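You operate a simulated robot arm through the tools that you are given. There is no shell and no other tool.

You are at the controls of a simulated robot arm. One attempt, no reset.

## Task
Put the pink can into the free cell and fold both flaps down.
Fine: lift both flap holders up before folding. Leave the other two cans on the table and the carton clamped.

Only the result counts: the job must be done as asked and must still hold three seconds after the hand-in. Knocking over, shifting, dropping, spilling or breaking anything else fails it. Flat cloth is picked up by pressing the open fingertips on it (5 to 10 N) and closing them slowly along it; thin cloth reads only 2 to 8 mm in the jaws.

## Robot
A 6-joint arm with a two-finger gripper, fixed in place. Base frame: the origin is at the foot of the arm, x ahead of it, y to its left, z up. Lengths are in mm, angles in rad, forces in N, time in s.
Its first joint turns from -2.897 to 2.897 rad. Payload 2.45 kg.
The TCP is the grasp point between the finger pads, 20 mm short of the fingertips. In the tool frame z runs along the fingers and y along their closing line. The gripper opens to 140 mm. The gripper's body begins 168 mm behind the TCP.
Orientation is that of the tool frame in the base frame, as a unit quaternion [w, x, y, z]. With the fingers straight down and closing along the base's y, the tool's x points along the base's -x, its y along +y and its z along -z.

## Interface
- The arm moves only by the tool move_arm. Its argument "steps" is a list of rows, each a list of 2 entries, a list of its own where there are three numbers: the shift along the tool's x, y, z in mm, then the turn, a rotation vector about the tool's x, y, z in rad. In form: [[[x, y, z], [ax, ay, az]], ...]. A call has 1 to 20 rows; each row shifts and turns the commanded pose from where the row before left it, along the tool's axes as they then stand. "jaw" is the gripper command, from -1 (shut) to 1 (fully open), values between in proportion, set as the call begins (left out, the last holds). Rows are played at 5 a second. More than 50 mm and 0.15 rad between two rows, or a gripper value outside its range, and nothing of the call is played. A pose out of reach is approached as far as the arm can. The call stops where the force on the tool passes 50 N (or 10 N more than at its start, if that is more) or the arm is blocked; 0.2 s more then pass. The fingers move at their own pace (about 45 mm/s each) and stop on an object; they squeeze with about 28 N. The grip force told is the motor's: it shows also when the fingers shut on nothing. Time passes only in rows, and 0.2 s behind the last, so rows that do not move let the fingers close. The reply holds the time, the measured pose of the TCP, the force on the tool along the base axes, the opening and the grip force, in the units named above and with some noise, with the torque about the TCP (base axes, N m) and any sound that the robot's microphone picked up.
- Cameras (640 x 400 px; columns grow to the right, rows downward): "scene" is fixed at [52.6, -650, 1674.5]; the picture's right is [0.50, -0.87, 0.00], its down [-0.48, -0.28, -0.83] and it looks along [0.72, 0.42, -0.56] (base axes); focal length 373 px, centre (320, 200). "wrist" rides on the gripper at [78, 11, -209] in the tool frame; the picture's right is [-0.14, 0.99, 0.00], its down [-0.92, -0.13, -0.37] and it looks along [-0.37, -0.05, 0.93] (tool axes); focal length 280 px, centre (320, 200). There is no depth. A picture from a camera that has moved, and an enlarged one, comes with that camera's place and axes in the base frame and with its lens.
- get_image(camera): a new picture of that camera. No time passes.
- zoom(camera, box): a new picture of the part [left, top, right, bottom] of that camera's present view, enlarged. No time passes.
- finish_job(): hands the job in; it is judged then, once.

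Nothing tells you positions but the pictures and the camera data. Unless the task says otherwise, let go and move clear before handing in.

The tools are called as a command line: name --argument value ..., lists and objects as JSON in quotes. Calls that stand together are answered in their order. move_arm: Moves the arm, as the interface text tells. Its arguments: {"type":"object","properties":{"steps":{"type":"array"},"jaw":{"type":"number"}},"required":["steps"]} The other tools are called the same way: get_image (camera) takes a picture; zoom (camera, box) takes an enlarged picture of a part of a camera's view; finish_job () hands the job in.

At the start:

```text
t: 0.0
eef_pos: [676.7, 389.7, 1279.8]
ee_rot: [0.0, 0.0, 1.0, 0.0]
contact_force: [0.4, -0.5, -0.4]
torque: [0.01, 0.0, -0.02]
gripper_width: 139.7
grasp_force: 0.1
```

scene: 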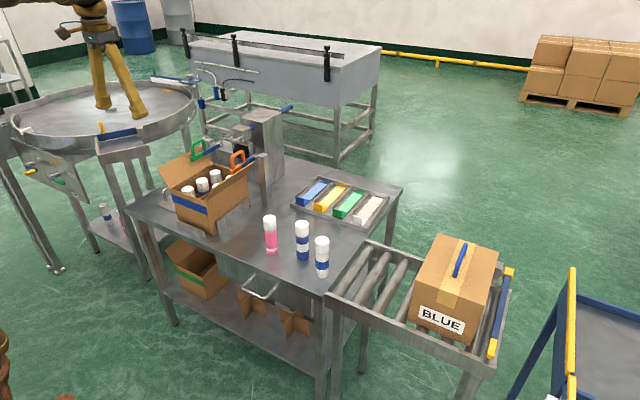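
wrist: 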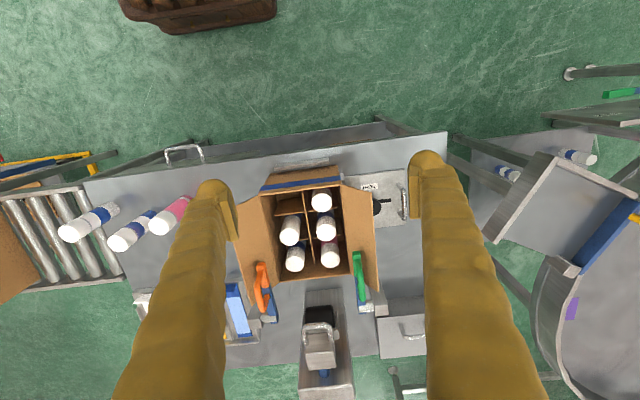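

I see a table with a clamped carton that holds five cans, and three cans (pink, blue, blue) standing to its right. I'll look closer before planning.

zoom --camera "scene" --box '[140, 90, 300, 250]'

zoom --camera "wrist" --box '[220, 150, 420, 400]'

zoom --camera "scene" --box '[240, 190, 360, 290]'

zoom --camera "wrist" --box '[0, 150, 240, 300]'

```text
2.50 times, centred on (220, 170) of scene
camera zoom: at [52.6, -650.0, 1674.5], right [0.5, -0.87, 0.0], down [-0.48, -0.28, -0.83], along [0.72, 0.42, -0.56], focal length 933 px, centre (570, 275)
```

zoom: 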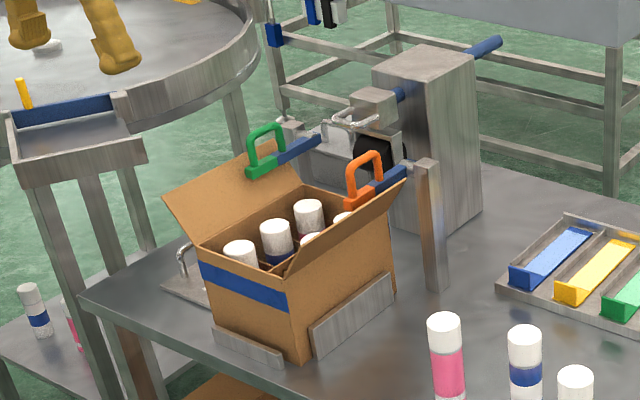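

```text
1.60 times, centred on (320, 275) of wrist
camera zoom: at [599.2, 399.7, 1487.6], right [0.14, 0.99, 0.0], down [0.92, -0.13, 0.37], along [0.37, -0.05, -0.93], focal length 449 px, centre (320, 80)
```

zoom: 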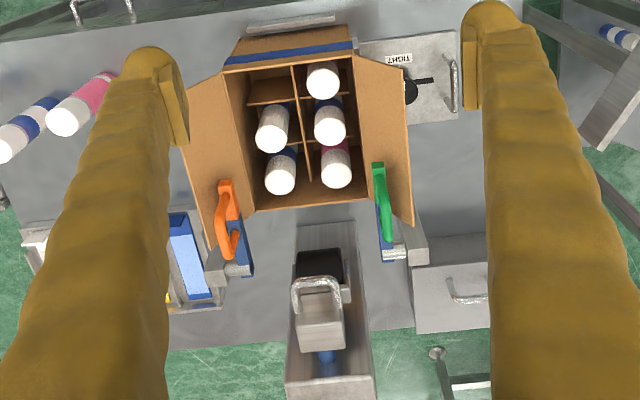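

```text
4.00 times, centred on (300, 240) of scene
camera zoom: at [52.6, -650.0, 1674.5], right [0.5, -0.87, 0.0], down [-0.48, -0.28, -0.83], along [0.72, 0.42, -0.56], focal length 1493 px, centre (400, 40)
```

zoom: 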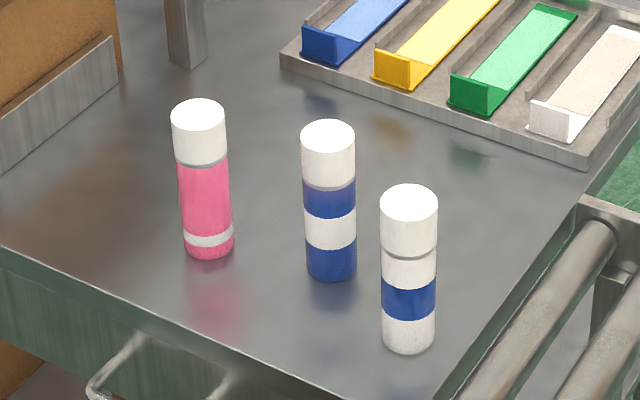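

```text
2.67 times, centred on (120, 225) of wrist
camera zoom: at [599.2, 399.7, 1487.6], right [0.14, 0.99, 0.0], down [0.92, -0.13, 0.37], along [0.37, -0.05, -0.93], focal length 748 px, centre (853, 133)
```

zoom: 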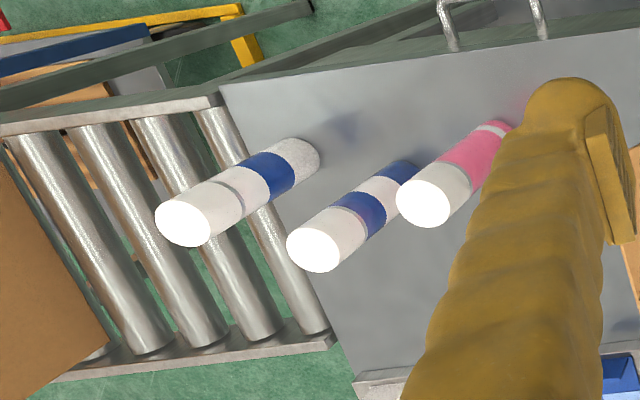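

The pink can stands near (838, 0), with its top near z 923. The free cell is around (825, 290), and the flap holders' handles are near (962, 228) and (963, 427) at about z 1015. I'll move the wrist camera closer to see the carton and holders better.

move_arm --steps '[[[0, -20, 30], [0, 0, 0]], [[0, -20, 30], [0, 0, 0]], [[0, -20, 30], [0, 0, 0]], [[0, 0, 30], [0, 0, 0]], [[0, 0, 0], [0, 0, 0]]]'

```text
t: 1.2
eef_pos: [678.0, 329.7, 1157.4]
ee_rot: [0.001, 0.0, 1.0, 0.001]
contact_force: [0.1, 0.0, -0.3]
torque: [0.0, 0.02, -0.02]
gripper_width: 139.7
grasp_force: 0.1
```

get_image --camera "wrist"

zoom --camera "wrist" --box '[200, 100, 440, 250]'

zoom --camera "wrist" --box '[200, 230, 440, 380]'

zoom --camera "scene" --box '[155, 125, 275, 200]'

```text
taken
camera wrist: at [600.2, 340.3, 1365.8], right [0.14, 0.99, 0.0], down [0.92, -0.13, 0.37], along [0.37, -0.05, -0.93], focal length 280 px, centre (320, 200)
```

wrist: 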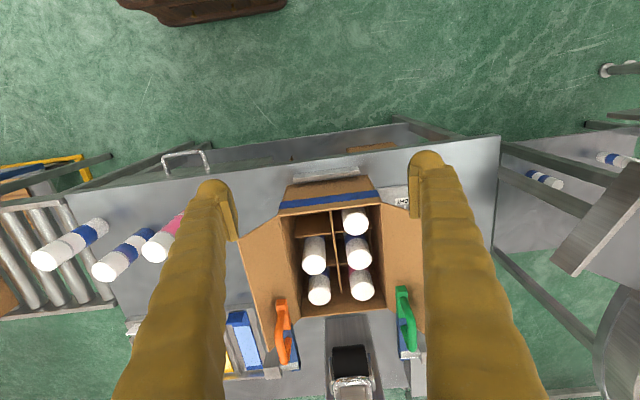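

```text
2.67 times, centred on (320, 175) of wrist
camera zoom: at [600.2, 340.3, 1365.8], right [0.14, 0.99, 0.0], down [0.92, -0.13, 0.37], along [0.37, -0.05, -0.93], focal length 748 px, centre (320, 267)
```

zoom: 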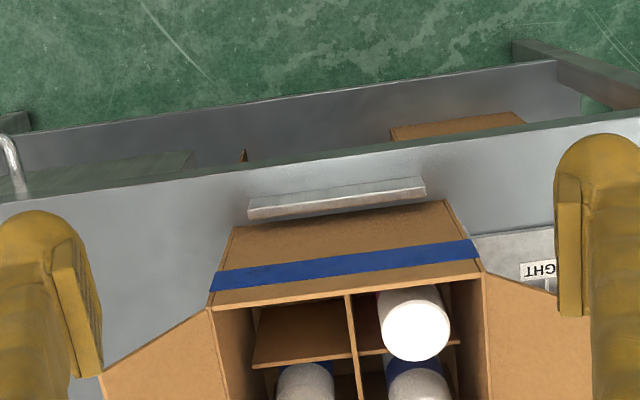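

```text
2.67 times, centred on (320, 305) of wrist
camera zoom: at [600.2, 340.3, 1365.8], right [0.14, 0.99, 0.0], down [0.92, -0.13, 0.37], along [0.37, -0.05, -0.93], focal length 748 px, centre (320, -80)
```

zoom: 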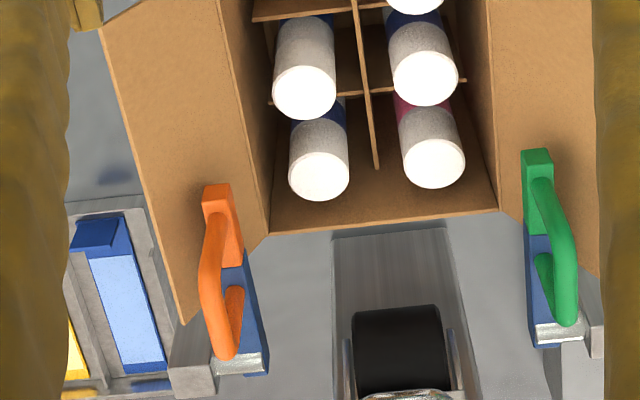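

```text
5.33 times, centred on (215, 162) of scene
camera zoom: at [52.6, -650.0, 1674.5], right [0.5, -0.87, 0.0], down [-0.48, -0.28, -0.83], along [0.72, 0.42, -0.56], focal length 1990 px, centre (880, 400)
```

zoom: 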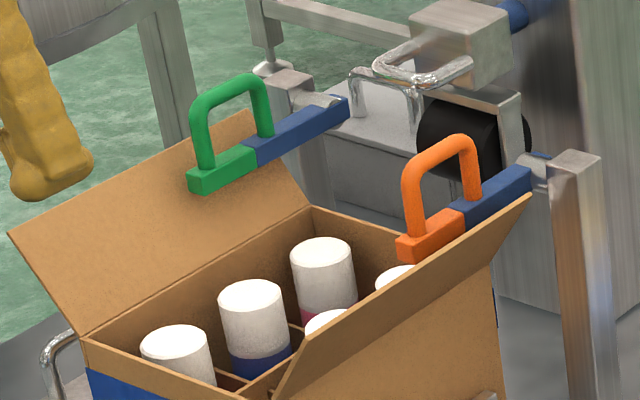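

The carton rim is near z 932, the flap tips near z 1008, and the holder hinges near x 1058, with the levers pointing back toward me. I'll insert the pink can first, so next I move above it for a closer look, with the jaws partly closed to clear the neighbouring can.

move_arm --steps '[[[-12, -41, 0], [0, 0, 0]], [[-12, -41, 0], [0, 0, 0]], [[-12, -41, 0], [0, 0, 0]], [[-12, -41, 0], [0, 0, 0]], [[-12, -41, 0], [0, 0, 0]], [[-12, -41, 0], [0, 0, 0]], [[-12, -41, 0], [0, 0, 0]], [[-12, -41, 0], [0, 0, 0]], [[0, 0, 0], [0, 0, 0]]]' --jaw 0.2

```text
t: 3.2
eef_pos: [776.7, 0.1, 1161.5]
ee_rot: [0.0, -0.001, 1.0, 0.0]
contact_force: [0.1, 0.1, 0.8]
torque: [-0.02, 0.03, 0.02]
gripper_width: 84.1
grasp_force: 0.0
```

get_image --camera "wrist"

zoom --camera "scene" --box '[200, 100, 360, 280]'

```text
taken
camera wrist: at [698.2, 10.3, 1369.6], right [0.14, 0.99, 0.0], down [0.92, -0.13, 0.37], along [0.36, -0.05, -0.93], focal length 280 px, centre (320, 200)
```

wrist: 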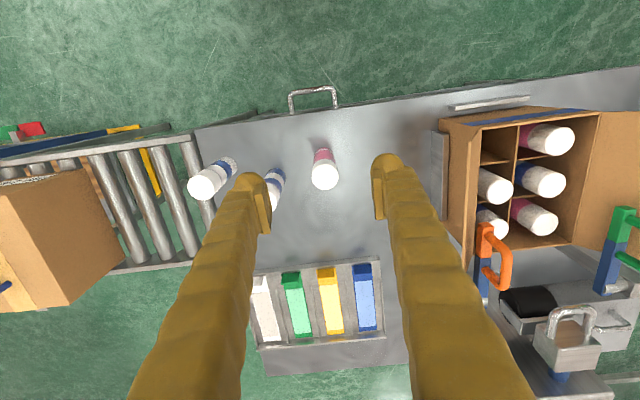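

```text
2.22 times, centred on (280, 190) of scene
camera zoom: at [52.6, -650.0, 1674.5], right [0.5, -0.87, 0.0], down [-0.48, -0.28, -0.83], along [0.72, 0.42, -0.56], focal length 829 px, centre (409, 222)
```

zoom: 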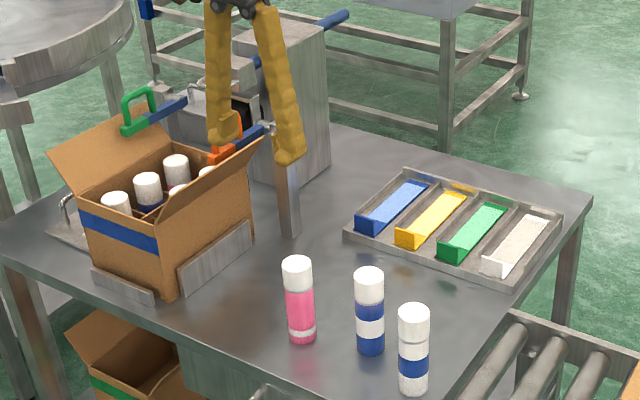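

zoom --camera "scene" --box '[225, 80, 305, 150]'

zoom --camera "wrist" --box '[220, 120, 420, 245]'

zoom --camera "wrist" --box '[430, 90, 640, 340]'

```text
5.71 times, centred on (265, 115) of scene
camera zoom: at [52.6, -650.0, 1674.5], right [0.5, -0.87, 0.0], down [-0.48, -0.28, -0.83], along [0.72, 0.42, -0.56], focal length 2132 px, centre (634, 686)
```

zoom: 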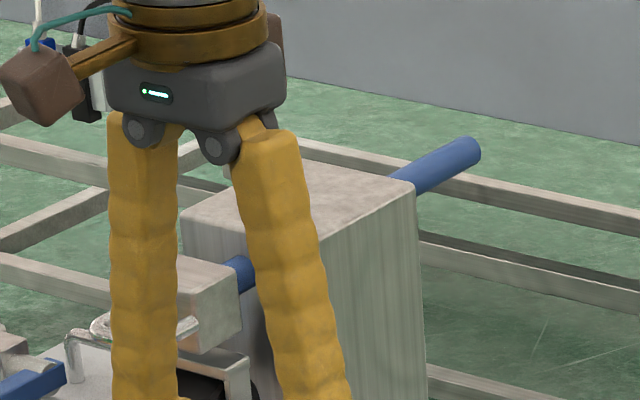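

```text
3.20 times, centred on (320, 182) of wrist
camera zoom: at [698.2, 10.3, 1369.6], right [0.14, 0.99, 0.0], down [0.92, -0.13, 0.37], along [0.36, -0.05, -0.93], focal length 897 px, centre (320, 256)
```

zoom: 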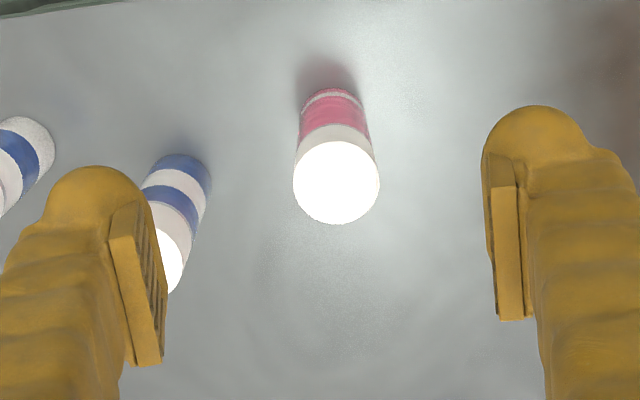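

```text
1.60 times, centred on (535, 215) of wrist
camera zoom: at [698.2, 10.3, 1369.6], right [0.14, 0.99, 0.0], down [0.92, -0.13, 0.37], along [0.36, -0.05, -0.93], focal length 449 px, centre (-24, 176)
```

zoom: 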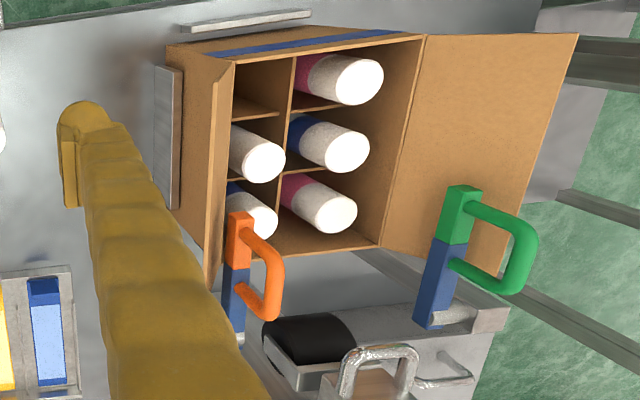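

The pink can's cap centre is near (836, 0) with its top near z 923. I'm moving above it and then down so that about 25 mm of the fingertips overlap the cap.

move_arm --steps '[[[-30, 0, 0], [0, 0, 0]], [[-29, 0, 0], [0, 0, 0]], [[0, 0, 40], [0, 0, 0]], [[0, 0, 40], [0, 0, 0]], [[0, 0, 40], [0, 0, 0]], [[0, 0, 40], [0, 0, 0]], [[0, 0, 0], [0, 0, 0]], [[0, 0, 0], [0, 0, 0]]]' --jaw 0.15

```text
t: 5.0
eef_pos: [833.5, -0.8, 997.7]
ee_rot: [0.0, 0.001, 1.0, 0.0]
contact_force: [-0.1, 0.5, -0.6]
torque: [0.02, 0.0, 0.02]
gripper_width: 80.4
grasp_force: 0.0
```

zoom --camera "wrist" --box '[220, 120, 420, 245]'

zoom --camera "scene" --box '[220, 140, 348, 260]'

```text
3.20 times, centred on (320, 182) of wrist
camera zoom: at [755.3, 10.0, 1204.5], right [0.14, 0.99, 0.0], down [0.92, -0.13, 0.37], along [0.36, -0.05, -0.93], focal length 897 px, centre (320, 256)
```

zoom: 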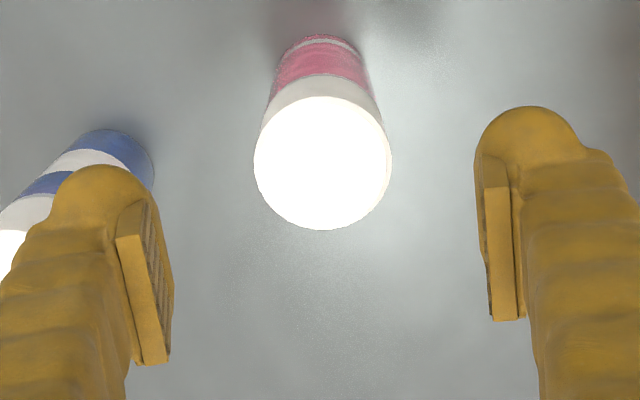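

```text
3.33 times, centred on (284, 200) of scene
camera zoom: at [52.6, -650.0, 1674.5], right [0.5, -0.87, 0.0], down [-0.48, -0.28, -0.83], along [0.72, 0.42, -0.56], focal length 1244 px, centre (440, 200)
```

zoom: 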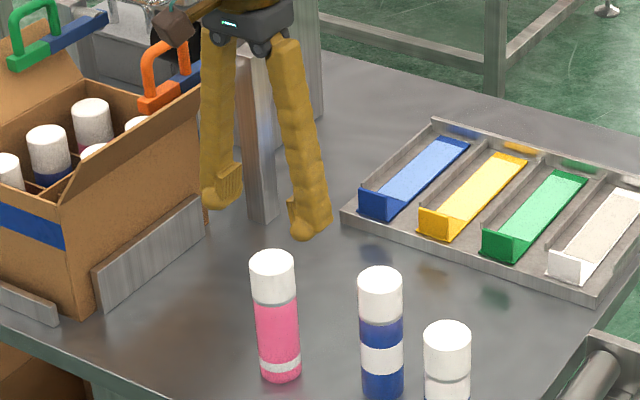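

move_arm --steps '[[[0, 1, 20], [0, 0, 0]], [[0, 0, 20], [0, 0, 0]], [[0, 0, 20], [0, 0, 0]], [[0, 0, 18], [0, 0, 0]], [[0, 0, 0], [0, 0, 0]]]'

```text
t: 6.2
eef_pos: [831.7, 1.9, 921.7]
ee_rot: [0.0, -0.001, 1.0, 0.0]
contact_force: [-0.5, 0.6, -0.1]
torque: [0.01, 0.02, -0.02]
gripper_width: 80.2
grasp_force: 0.1
```

zoom --camera "wrist" --box '[220, 120, 420, 245]'

zoom --camera "scene" --box '[220, 160, 316, 260]'

```text
3.20 times, centred on (320, 182) of wrist
camera zoom: at [752.7, 13.0, 1129.3], right [0.14, 0.99, 0.0], down [0.92, -0.13, 0.37], along [0.37, -0.05, -0.93], focal length 897 px, centre (320, 256)
```

zoom: 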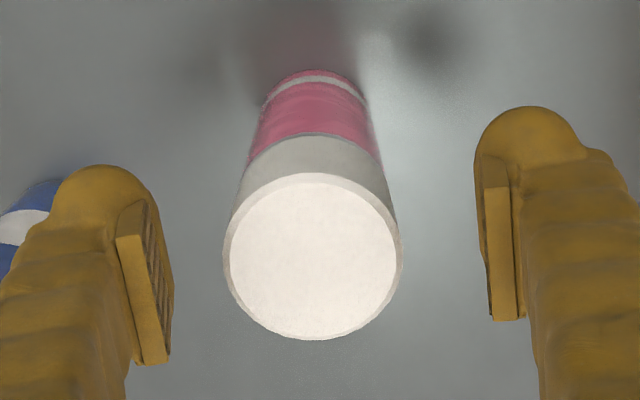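

```text
4.00 times, centred on (268, 210) of scene
camera zoom: at [52.6, -650.0, 1674.5], right [0.5, -0.87, 0.0], down [-0.48, -0.28, -0.83], along [0.72, 0.42, -0.56], focal length 1493 px, centre (528, 160)
```

zoom: 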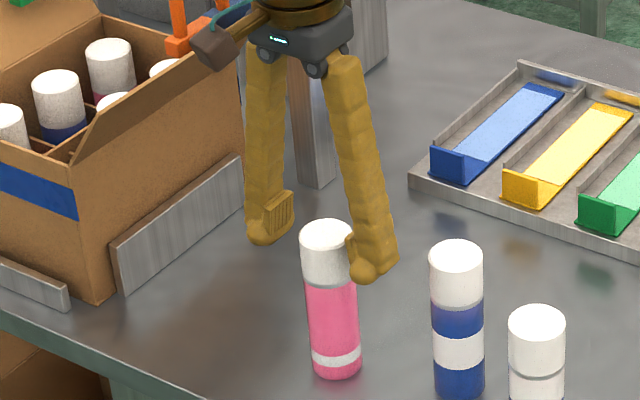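

move_arm --steps '[[[0, -1.5, 2], [0, 0, 0]], [[0, 0, 0], [0, 0, 0]]]'

move_arm --steps '[[[0, 0, 0], [0, 0, 0]], [[0, 0, 0], [0, 0, 0]], [[0, 0, 0], [0, 0, 0]], [[0, 0, 0], [0, 0, 0]], [[0, 0, 0], [0, 0, 0]]]' --jaw -1

```text
t: 6.8
eef_pos: [832.0, -0.2, 920.9]
ee_rot: [-0.001, 0.0, 1.0, -0.001]
contact_force: [0.2, -0.8, 0.6]
torque: [0.02, 0.01, 0.03]
gripper_width: 80.8
grasp_force: 0.1
```

```text
t: 8.0
eef_pos: [831.2, -1.4, 919.6]
ee_rot: [0.0, 0.0, 1.0, 0.0]
contact_force: [-0.8, -0.4, -0.1]
torque: [-0.03, 0.02, -0.04]
gripper_width: 43.4
grasp_force: 28.0
```

The jaws hold the cap at 43.4 mm with 28 N. I'll lift the can a little and check the hold.

move_arm --steps '[[[0, 0, -10], [0, 0, 0]], [[0, 0, -15], [0, 0, 0]], [[0, 0, -20], [0, 0, 0]], [[0, 0, -25], [0, 0, 0]], [[0, 0, 0], [0, 0, 0]]]'

zoom --camera "scene" --box '[220, 130, 348, 260]'

```text
t: 9.2
eef_pos: [830.6, 0.0, 989.6]
ee_rot: [-0.001, 0.0, 1.0, 0.0]
contact_force: [-0.1, -0.7, -0.7]
torque: [0.03, -0.02, 0.02]
gripper_width: 43.7
grasp_force: 27.6
```

```text
3.08 times, centred on (284, 195) of scene
camera zoom: at [52.6, -650.0, 1674.5], right [0.5, -0.87, 0.0], down [-0.48, -0.28, -0.83], along [0.72, 0.42, -0.56], focal length 1148 px, centre (431, 215)
```

zoom: 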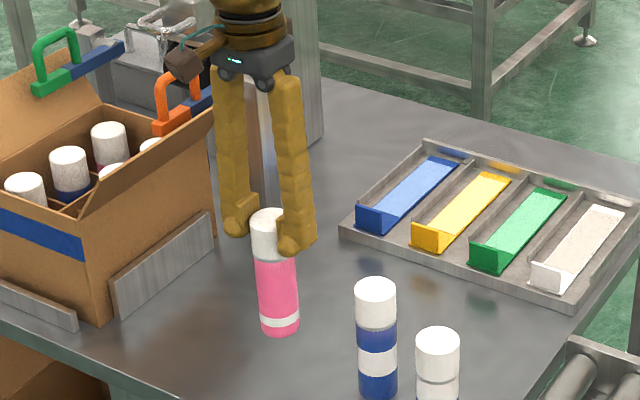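

The can hangs upright. I'm raising it above the flap tips and moving it over the free cell.

move_arm --steps '[[[0, 0, -30], [0, 0, 0]], [[0, 0, -40], [0, 0, 0]], [[0, 0, -40], [0, 0, 0]], [[0, 0, -40], [0, 0, 0]], [[0, 0, -30], [0, 0, 0]], [[0, 0, -15], [0, 0, 0]], [[0, 20, 0], [0, 0, 0]], [[0, 30, 0], [0, 0, 0]], [[0, 40, 0], [0, 0, 0]], [[0, 40, 0], [0, 0, 0]], [[0, 40, 0], [0, 0, 0]], [[0, 40, 0], [0, 0, 0]], [[0, 40, 0], [0, 0, 0]], [[0, 25, 0], [0, 0, 0]], [[0, 15, 0], [0, 0, 0]], [[0, 0, 0], [0, 0, 0]], [[0, 0, 0], [0, 0, 0]]]'

get_image --camera "wrist"

zoom --camera "scene" --box '[140, 60, 300, 240]'

```text
t: 12.8
eef_pos: [834.8, 290.0, 1184.2]
ee_rot: [0.0, -0.001, 1.0, -0.001]
contact_force: [0.4, -0.1, -1.1]
torque: [-0.02, 0.02, 0.0]
gripper_width: 43.7
grasp_force: 28.5
```

```text
taken
camera wrist: at [755.9, 300.8, 1391.4], right [0.14, 0.99, 0.0], down [0.92, -0.13, 0.37], along [0.36, -0.05, -0.93], focal length 280 px, centre (320, 200)
```

wrist: 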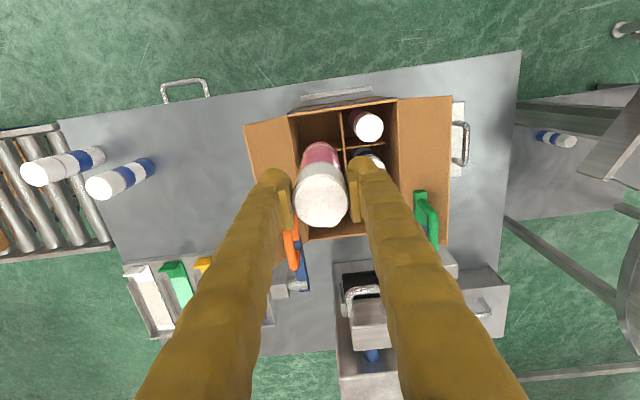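

```text
2.22 times, centred on (220, 150) of scene
camera zoom: at [52.6, -650.0, 1674.5], right [0.5, -0.87, 0.0], down [-0.48, -0.28, -0.83], along [0.72, 0.42, -0.56], focal length 829 px, centre (542, 311)
```

zoom: 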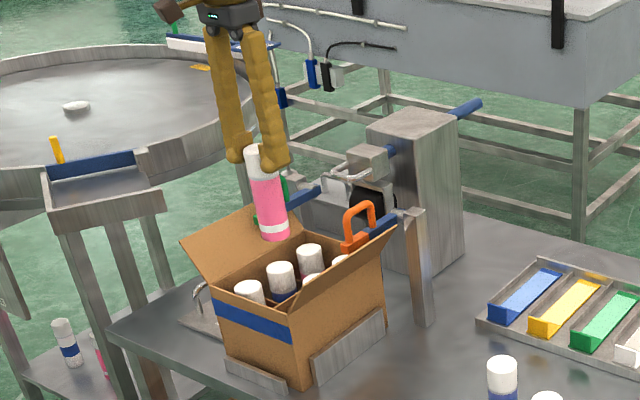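

zoom --camera "wrist" --box '[230, 70, 470, 220]'

```text
2.67 times, centred on (350, 145) of wrist
camera zoom: at [755.9, 300.8, 1391.4], right [0.14, 0.99, 0.0], down [0.92, -0.13, 0.37], along [0.36, -0.05, -0.93], focal length 748 px, centre (240, 347)
```

zoom: 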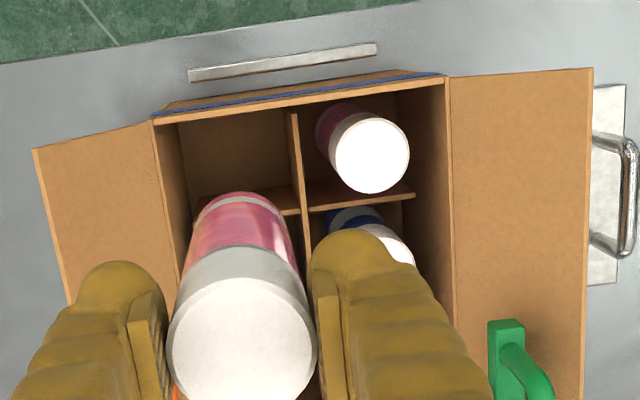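

The free cell is centred near (826, 288), with its walls at y 247 and 328 and x 791 and 860. I'm aligning the can over it and lowering to just inside the rim, then checking.

move_arm --steps '[[[7, 3, 0], [0, 0, 0]], [[0, 0, 20], [0, 0, 0]], [[0, 0, 30], [0, 0, 0]], [[0, 0, 30], [0, 0, 0]], [[0, 0, 0], [0, 0, 0]], [[0, 0, 0], [0, 0, 0]]]'

zoom --camera "wrist" --box '[210, 50, 450, 200]'

zoom --camera "scene" --box '[155, 90, 275, 210]'

```text
t: 14.2
eef_pos: [825.4, 291.5, 1105.5]
ee_rot: [0.0, 0.001, 1.0, 0.0]
contact_force: [0.2, 0.0, -2.1]
torque: [0.01, 0.05, -0.01]
gripper_width: 43.4
grasp_force: 28.2
```

```text
2.67 times, centred on (330, 125) of wrist
camera zoom: at [746.9, 303.3, 1312.9], right [0.14, 0.99, 0.0], down [0.92, -0.13, 0.37], along [0.36, -0.05, -0.93], focal length 748 px, centre (293, 400)
```

zoom: 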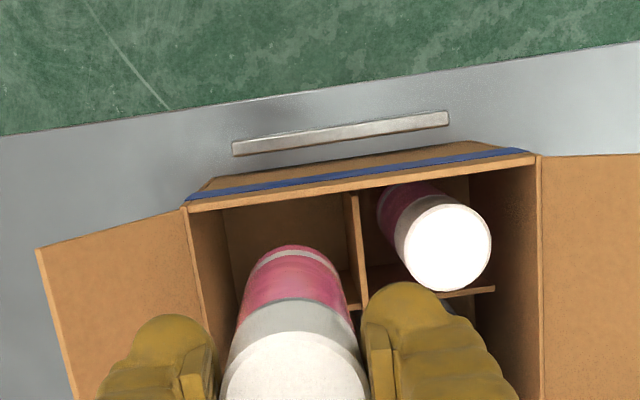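

```text
3.33 times, centred on (215, 150) of scene
camera zoom: at [52.6, -650.0, 1674.5], right [0.5, -0.87, 0.0], down [-0.48, -0.28, -0.83], along [0.72, 0.42, -0.56], focal length 1244 px, centre (670, 367)
```

zoom: 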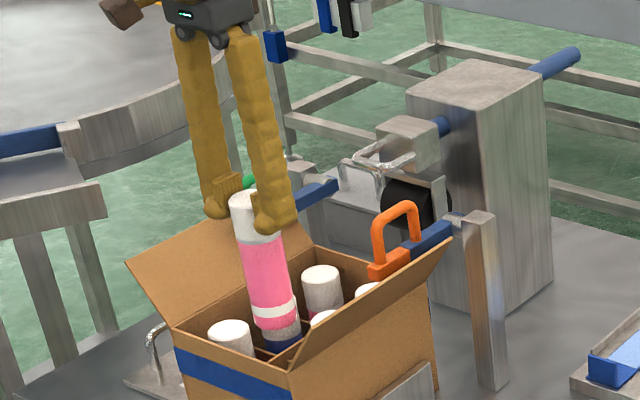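

move_arm --steps '[[[0, 3, 10], [0, 0, 0]], [[0, 0, 25], [0, 0, 0]], [[0, 0, 30], [0, 0, 0]], [[0, 0, 30], [0, 0, 0]], [[0, 0, 30], [0, 0, 0]], [[0, 0, 15], [0, 0, 0]], [[0, 0, 0], [0, 0, 0]]]'

zoom --camera "wrist" --box '[210, 50, 450, 200]'

zoom --camera "scene" --box '[155, 110, 275, 210]'

```text
t: 15.8
eef_pos: [826.0, 296.3, 965.7]
ee_rot: [0.0, -0.001, 1.0, 0.0]
contact_force: [-0.4, -0.7, -0.6]
torque: [-0.01, 0.01, -0.01]
gripper_width: 43.5
grasp_force: 28.2
```

```text
2.67 times, centred on (330, 125) of wrist
camera zoom: at [747.0, 307.3, 1173.7], right [0.14, 0.99, 0.0], down [0.92, -0.13, 0.37], along [0.36, -0.05, -0.93], focal length 748 px, centre (293, 400)
```

zoom: 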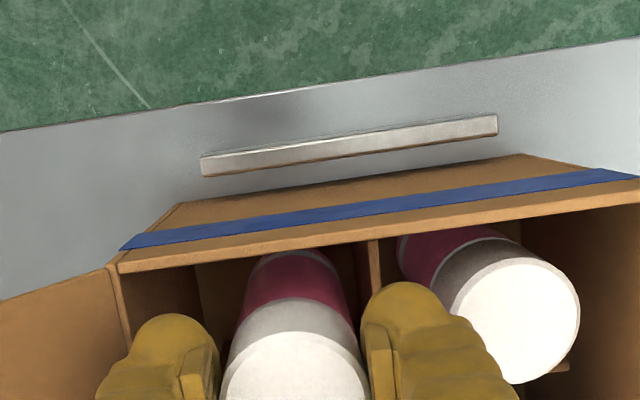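

```text
4.00 times, centred on (215, 160) of scene
camera zoom: at [52.6, -650.0, 1674.5], right [0.5, -0.87, 0.0], down [-0.48, -0.28, -0.83], along [0.72, 0.42, -0.56], focal length 1493 px, centre (740, 360)
```

zoom: 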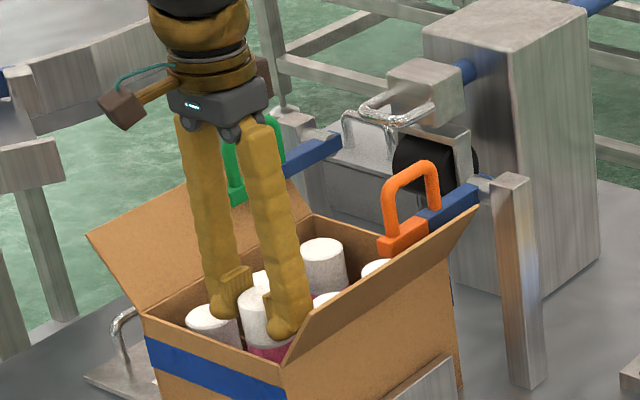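

move_arm --steps '[[[0, 0, 8], [0, 0, 0]], [[0, 0, 8], [0, 0, 0]], [[0, 0, 8], [0, 0, 0]], [[0, 0, 8], [0, 0, 0]], [[0, 0, 0], [0, 0, 0]]]'

zoom --camera "wrist" --box '[210, 70, 450, 220]'

zoom --camera "scene" --box '[155, 110, 275, 210]'

```text
t: 17.0
eef_pos: [825.2, 296.2, 933.0]
ee_rot: [0.0, 0.0, 1.0, 0.0]
contact_force: [-0.1, -0.9, -1.1]
torque: [-0.02, 0.03, -0.01]
gripper_width: 43.5
grasp_force: 27.6
```

```text
2.67 times, centred on (330, 145) of wrist
camera zoom: at [747.3, 307.5, 1140.0], right [0.14, 0.99, 0.0], down [0.92, -0.13, 0.37], along [0.36, -0.05, -0.93], focal length 748 px, centre (293, 347)
```

zoom: 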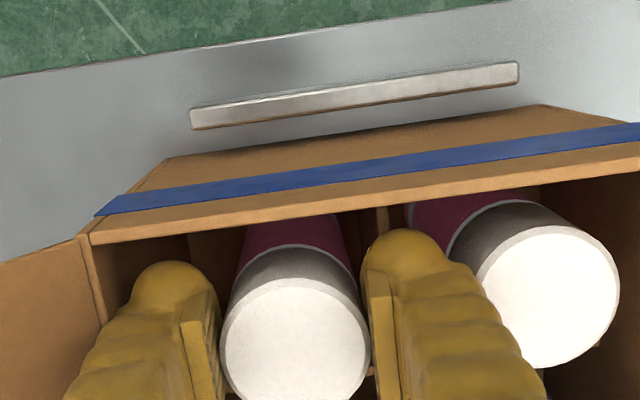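

```text
4.00 times, centred on (215, 160) of scene
camera zoom: at [52.6, -650.0, 1674.5], right [0.5, -0.87, 0.0], down [-0.48, -0.28, -0.83], along [0.72, 0.42, -0.56], focal length 1493 px, centre (740, 360)
```

zoom: 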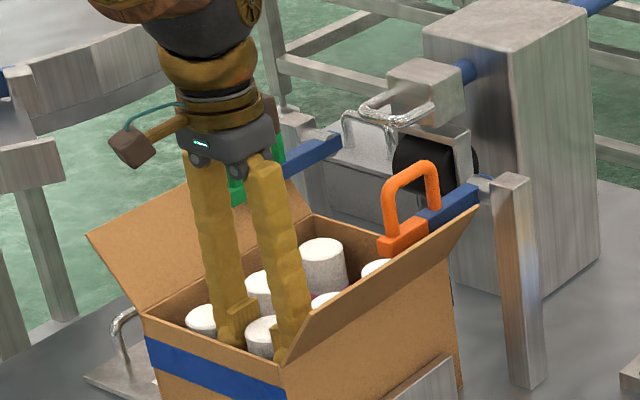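

move_arm --steps '[[[0, 0, 4], [0, 0, 0]], [[0, 0, 2], [0, 0, 0]], [[0, 0, 0], [0, 0, 0]]]'

move_arm --steps '[[[0, 0, 2], [0, 0, 0]], [[0, 0, 0], [0, 0, 0]]]'

move_arm --steps '[[[0, 0, 1.5], [0, 0, 0]], [[0, 0, 0], [0, 0, 0]]]'

```text
t: 17.8
eef_pos: [827.2, 295.9, 926.3]
ee_rot: [0.0, 0.0, 1.0, 0.0]
contact_force: [0.3, -0.8, -1.4]
torque: [0.02, 0.01, 0.01]
gripper_width: 43.5
grasp_force: 28.2
```

```text
t: 18.4
eef_pos: [825.8, 294.7, 923.9]
ee_rot: [0.0, 0.0, 1.0, 0.0]
contact_force: [0.4, -0.7, -1.7]
torque: [-0.03, 0.05, -0.03]
gripper_width: 43.5
grasp_force: 27.7
```

```text
t: 19.0
eef_pos: [824.9, 296.0, 924.1]
ee_rot: [0.0, 0.0, 1.0, 0.0]
contact_force: [-1.4, -2.1, 12.8]
torque: [-0.16, 0.16, 0.01]
gripper_width: 43.4
grasp_force: 27.9
```

Contact of 12.8 N came at the expected height, so the can is seated on the carton floor. I'm opening the jaws just a little.

move_arm --steps '[[[0, 0, -0.7], [0, 0, 0]], [[0, 0, 0], [0, 0, 0]], [[0, 0, 0], [0, 0, 0]]]' --jaw -0.27

zoom --camera "wrist" --box '[210, 70, 450, 220]'

```text
t: 19.8
eef_pos: [825.9, 295.3, 924.3]
ee_rot: [0.0, 0.0, 1.0, 0.0]
contact_force: [-0.1, -1.1, -0.3]
torque: [0.0, 0.01, -0.04]
gripper_width: 51.3
grasp_force: 0.1
```

```text
2.67 times, centred on (330, 145) of wrist
camera zoom: at [747.3, 307.0, 1131.6], right [0.14, 0.99, 0.0], down [0.92, -0.13, 0.37], along [0.36, -0.05, -0.93], focal length 748 px, centre (293, 347)
```

zoom: 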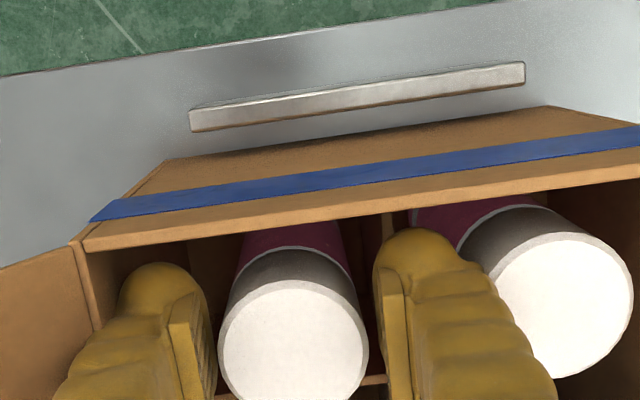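

move_arm --steps '[[[0, 0, -5], [0, 0, 0]], [[0, 0, -10], [0, 0, 0]], [[0, 0, -15], [0, 0, 0]], [[0, 0, -20], [0, 0, 0]], [[0, 0, -30], [0, 0, 0]], [[0, 0, -40], [0, 0, 0]], [[0, 0, -40], [0, 0, 0]], [[0, 0, 0], [0, 0, 0]]]'

zoom --camera "wrist" --box '[210, 50, 450, 200]'

zoom --camera "scene" --box '[155, 110, 275, 210]'

```text
t: 21.6
eef_pos: [827.9, 299.0, 1084.1]
ee_rot: [0.0, 0.0, 1.0, 0.0]
contact_force: [-0.4, 0.4, -0.4]
torque: [0.01, -0.05, 0.03]
gripper_width: 50.9
grasp_force: 0.0
```

```text
2.67 times, centred on (330, 125) of wrist
camera zoom: at [748.4, 309.6, 1292.1], right [0.14, 0.99, 0.0], down [0.92, -0.13, 0.37], along [0.36, -0.05, -0.93], focal length 748 px, centre (293, 400)
```

zoom: 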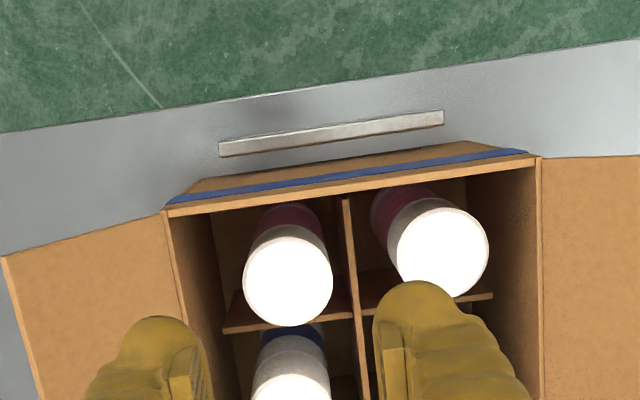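

```text
4.00 times, centred on (215, 160) of scene
camera zoom: at [52.6, -650.0, 1674.5], right [0.5, -0.87, 0.0], down [-0.48, -0.28, -0.83], along [0.72, 0.42, -0.56], focal length 1493 px, centre (740, 360)
```

zoom: 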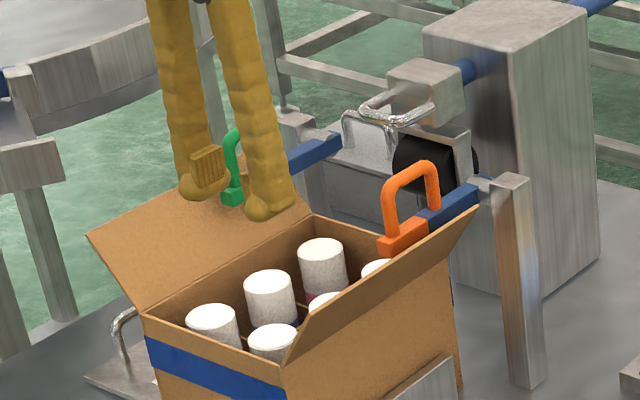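

The pink can now sits level with the others in its cell. Next are the flap holders, so I'll study the orange one from a closer viewpoint.

move_arm --steps '[[[0, -20, -40], [0, 0, 0]], [[0, -20, -40], [0, 0, 0]], [[0, -20, -20], [0, 0, 0]], [[0, -20, 0], [0, 0, 0]], [[0, 0, 0], [0, 0, 0]]]'

get_image --camera "wrist"

zoom --camera "scene" --box '[210, 130, 274, 190]'

```text
t: 22.8
eef_pos: [825.3, 218.1, 1182.4]
ee_rot: [0.001, 0.0, 1.0, 0.001]
contact_force: [0.5, -0.3, 0.0]
torque: [-0.02, 0.02, 0.01]
gripper_width: 51.0
grasp_force: 0.1
```

```text
taken
camera wrist: at [746.6, 228.2, 1389.4], right [0.14, 0.99, 0.0], down [0.92, -0.13, 0.37], along [0.37, -0.05, -0.93], focal length 280 px, centre (320, 200)
```

wrist: 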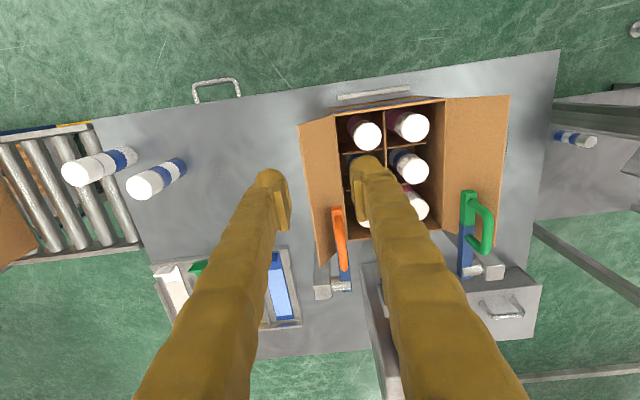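

```text
6.67 times, centred on (242, 160) of scene
camera zoom: at [52.6, -650.0, 1674.5], right [0.5, -0.87, 0.0], down [-0.48, -0.28, -0.83], along [0.72, 0.42, -0.56], focal length 2488 px, centre (840, 467)
```

zoom: 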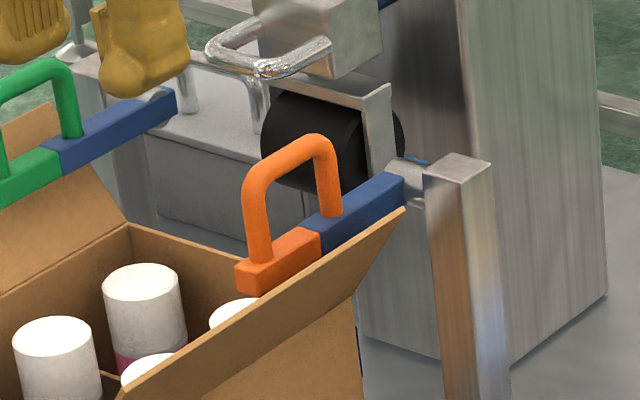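

zoom --camera "wrist" --box '[280, 190, 376, 310]'

zoom --camera "wrist" --box '[420, 170, 548, 300]'

zoom --camera "scene" --box '[170, 115, 250, 175]'

```text
3.33 times, centred on (328, 250) of wrist
camera zoom: at [746.6, 228.2, 1389.4], right [0.14, 0.99, 0.0], down [0.92, -0.13, 0.37], along [0.37, -0.05, -0.93], focal length 935 px, centre (293, 33)
```

zoom: 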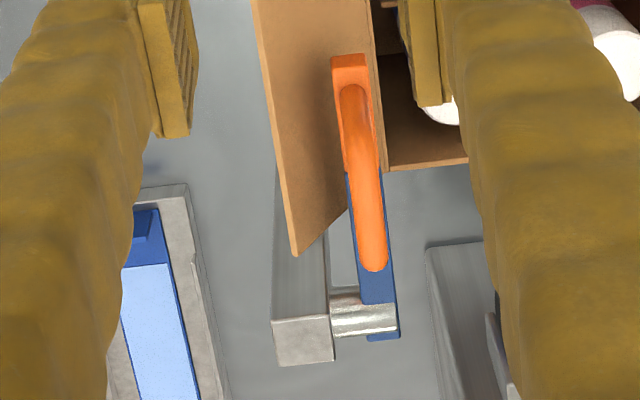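

```text
3.08 times, centred on (484, 235) of wrist
camera zoom: at [746.6, 228.2, 1389.4], right [0.14, 0.99, 0.0], down [0.92, -0.13, 0.37], along [0.37, -0.05, -0.93], focal length 863 px, centre (-185, 92)
```

zoom: 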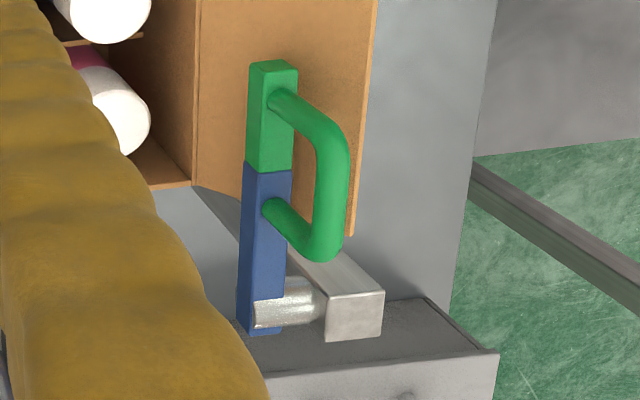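

```text
6.67 times, centred on (210, 145) of scene
camera zoom: at [52.6, -650.0, 1674.5], right [0.5, -0.87, 0.0], down [-0.48, -0.28, -0.83], along [0.72, 0.42, -0.56], focal length 2488 px, centre (1053, 567)
```

zoom: 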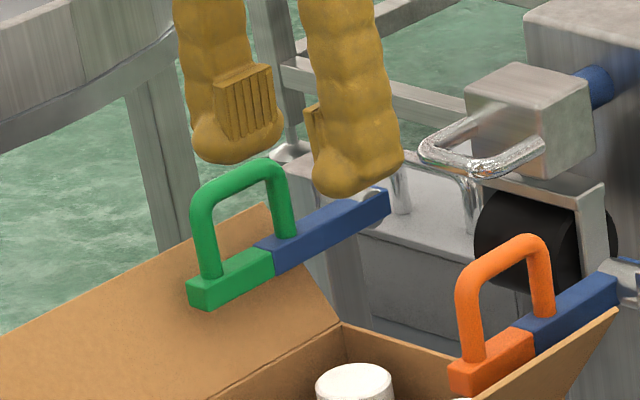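

The orange handle's top bar is near (956, 228, 1048) and its hinge near (1051, 220, 1005), so lifting swings the handle up and away from me. I'll tilt the tool forward about 0.6 rad for reach and look again.

move_arm --steps '[[[0, 0, 0], [0, -0.12, 0]], [[0, 0, 0], [0, -0.12, 0]], [[0, 0, 0], [0, -0.12, 0]], [[0, 0, 0], [0, -0.12, 0]], [[0, 0, 0], [0, -0.12, 0]], [[0, 0, 0], [0, 0, 0]], [[0, 0, 0], [0, 0, 0]]]' --jaw -0.2

get_image --camera "wrist"

get_image --camera "scene"

```text
t: 24.4
eef_pos: [825.1, 217.0, 1184.7]
ee_rot: [0.296, 0.0, 0.955, -0.001]
contact_force: [0.4, 0.4, 0.3]
torque: [0.02, 0.0, -0.02]
gripper_width: 55.9
grasp_force: 0.0
```

```text
taken
camera wrist: at [642.6, 227.3, 1311.0], right [0.11, 0.99, 0.08], down [0.55, -0.13, 0.82], along [0.83, -0.05, -0.56], focal length 280 px, centre (320, 200)
```

wrist: 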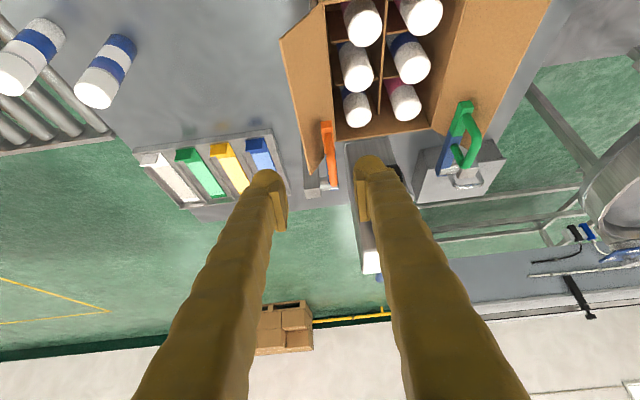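

```text
taken
```

scene: 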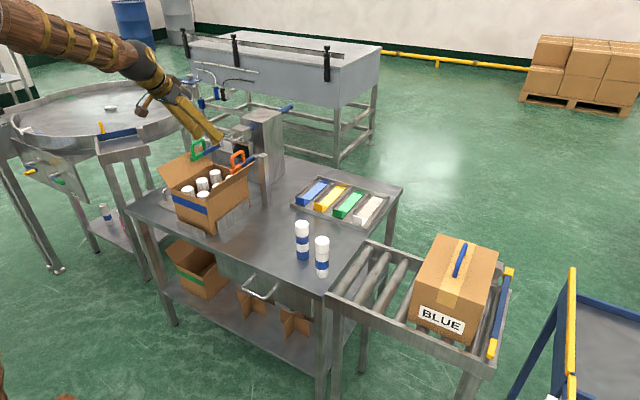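

zoom --camera "wrist" --box '[270, 90, 398, 220]'

zoom --camera "wrist" --box '[410, 70, 538, 200]'

```text
3.08 times, centred on (334, 155) of wrist
camera zoom: at [642.6, 227.3, 1311.0], right [0.11, 0.99, 0.08], down [0.55, -0.13, 0.82], along [0.83, -0.05, -0.56], focal length 863 px, centre (277, 338)
```

zoom: 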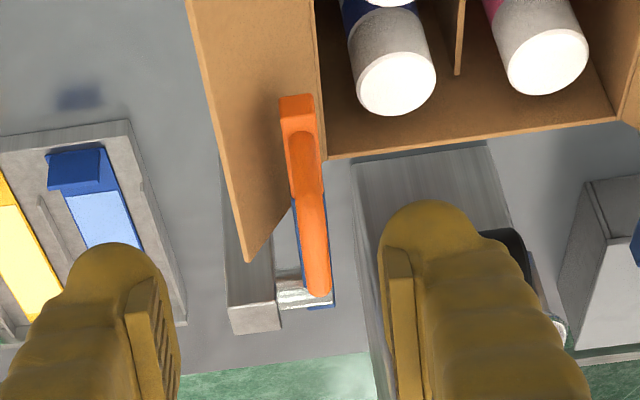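

```text
3.08 times, centred on (474, 135) of wrist
camera zoom: at [642.6, 227.3, 1311.0], right [0.11, 0.99, 0.08], down [0.55, -0.13, 0.82], along [0.83, -0.05, -0.56], focal length 863 px, centre (-154, 400)
```

zoom: 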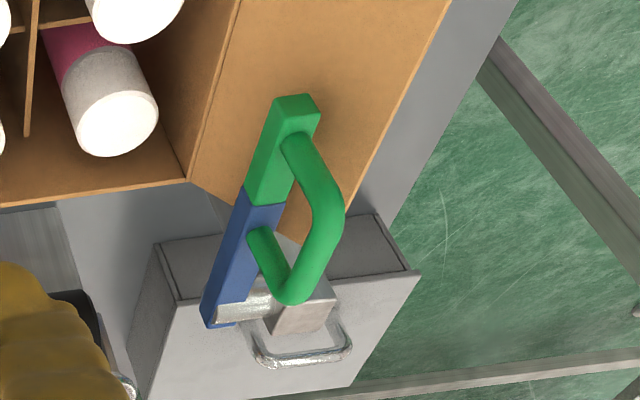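

move_arm --steps '[[[-17, 6, 0], [0, 0, 0]], [[-16, 5, 0], [0, 0, 0]], [[0, 0, 40], [0, 0, 0]], [[0, 0, 40], [0, 0, 0]], [[0, 0, 30], [0, 0, 0]], [[0, 0, 0], [0, 0, 0]], [[0, 0, 0], [0, 0, 0]]]'

get_image --camera "wrist"

zoom --camera "scene" --box '[170, 80, 290, 200]'

```text
t: 26.0
eef_pos: [913.5, 227.5, 1109.6]
ee_rot: [0.295, 0.0, 0.955, -0.001]
contact_force: [-0.6, -0.3, 0.3]
torque: [-0.02, -0.01, 0.01]
gripper_width: 56.1
grasp_force: 0.0
```

```text
taken
camera wrist: at [730.2, 238.5, 1237.5], right [0.11, 0.99, 0.08], down [0.55, -0.13, 0.82], along [0.83, -0.05, -0.56], focal length 280 px, centre (320, 200)
```

wrist: 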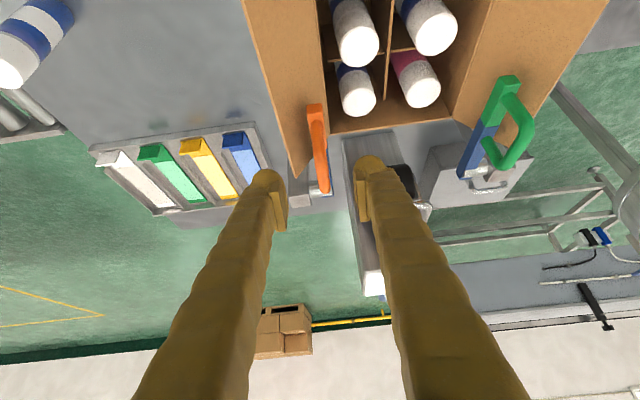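

```text
3.33 times, centred on (230, 140) of scene
camera zoom: at [52.6, -650.0, 1674.5], right [0.5, -0.87, 0.0], down [-0.48, -0.28, -0.83], along [0.72, 0.42, -0.56], focal length 1244 px, centre (620, 400)
```

zoom: 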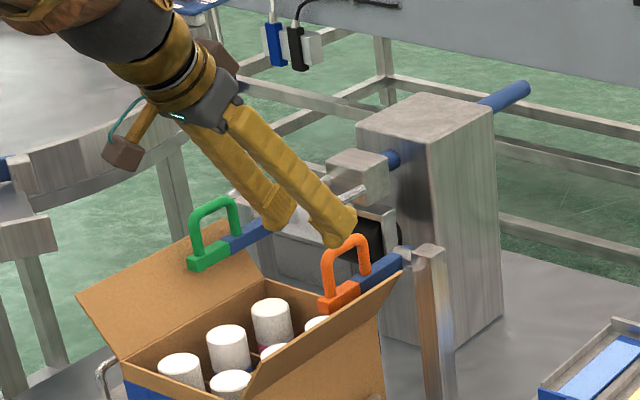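

move_arm --steps '[[[0, 0.5, 25], [0, 0, 0]], [[0, 0, 25], [0, 0, 0]], [[0, 0, 25], [0, 0, 0]], [[0, 0, 0], [0, 0, 0]], [[0, 0, 0], [0, 0, 0]]]'

zoom --camera "wrist" --box '[240, 90, 400, 240]'

zoom --camera "scene" --box '[190, 110, 270, 190]'

```text
t: 27.2
eef_pos: [955.5, 228.5, 1052.4]
ee_rot: [0.295, 0.0, 0.955, 0.0]
contact_force: [-0.5, 0.5, 0.7]
torque: [0.0, 0.03, 0.02]
gripper_width: 55.9
grasp_force: 0.1
```

```text
2.67 times, centred on (320, 165) of wrist
camera zoom: at [774.3, 238.9, 1178.9], right [0.11, 0.99, 0.08], down [0.55, -0.13, 0.82], along [0.83, -0.05, -0.56], focal length 748 px, centre (320, 293)
```

zoom: 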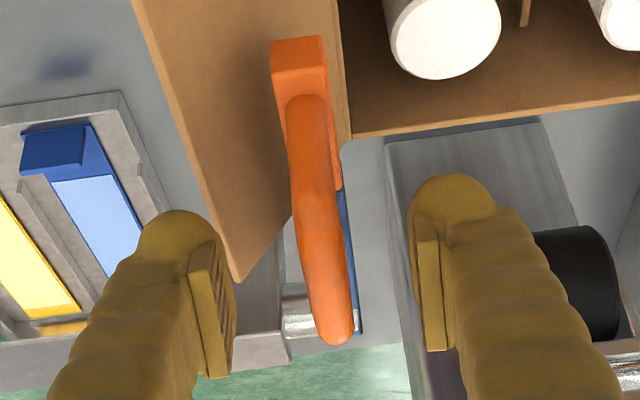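

```text
5.00 times, centred on (230, 150) of scene
camera zoom: at [52.6, -650.0, 1674.5], right [0.5, -0.87, 0.0], down [-0.48, -0.28, -0.83], along [0.72, 0.42, -0.56], focal length 1866 px, centre (770, 450)
```

zoom: 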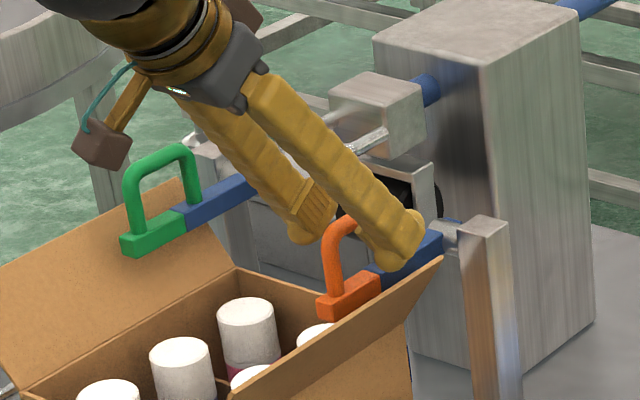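

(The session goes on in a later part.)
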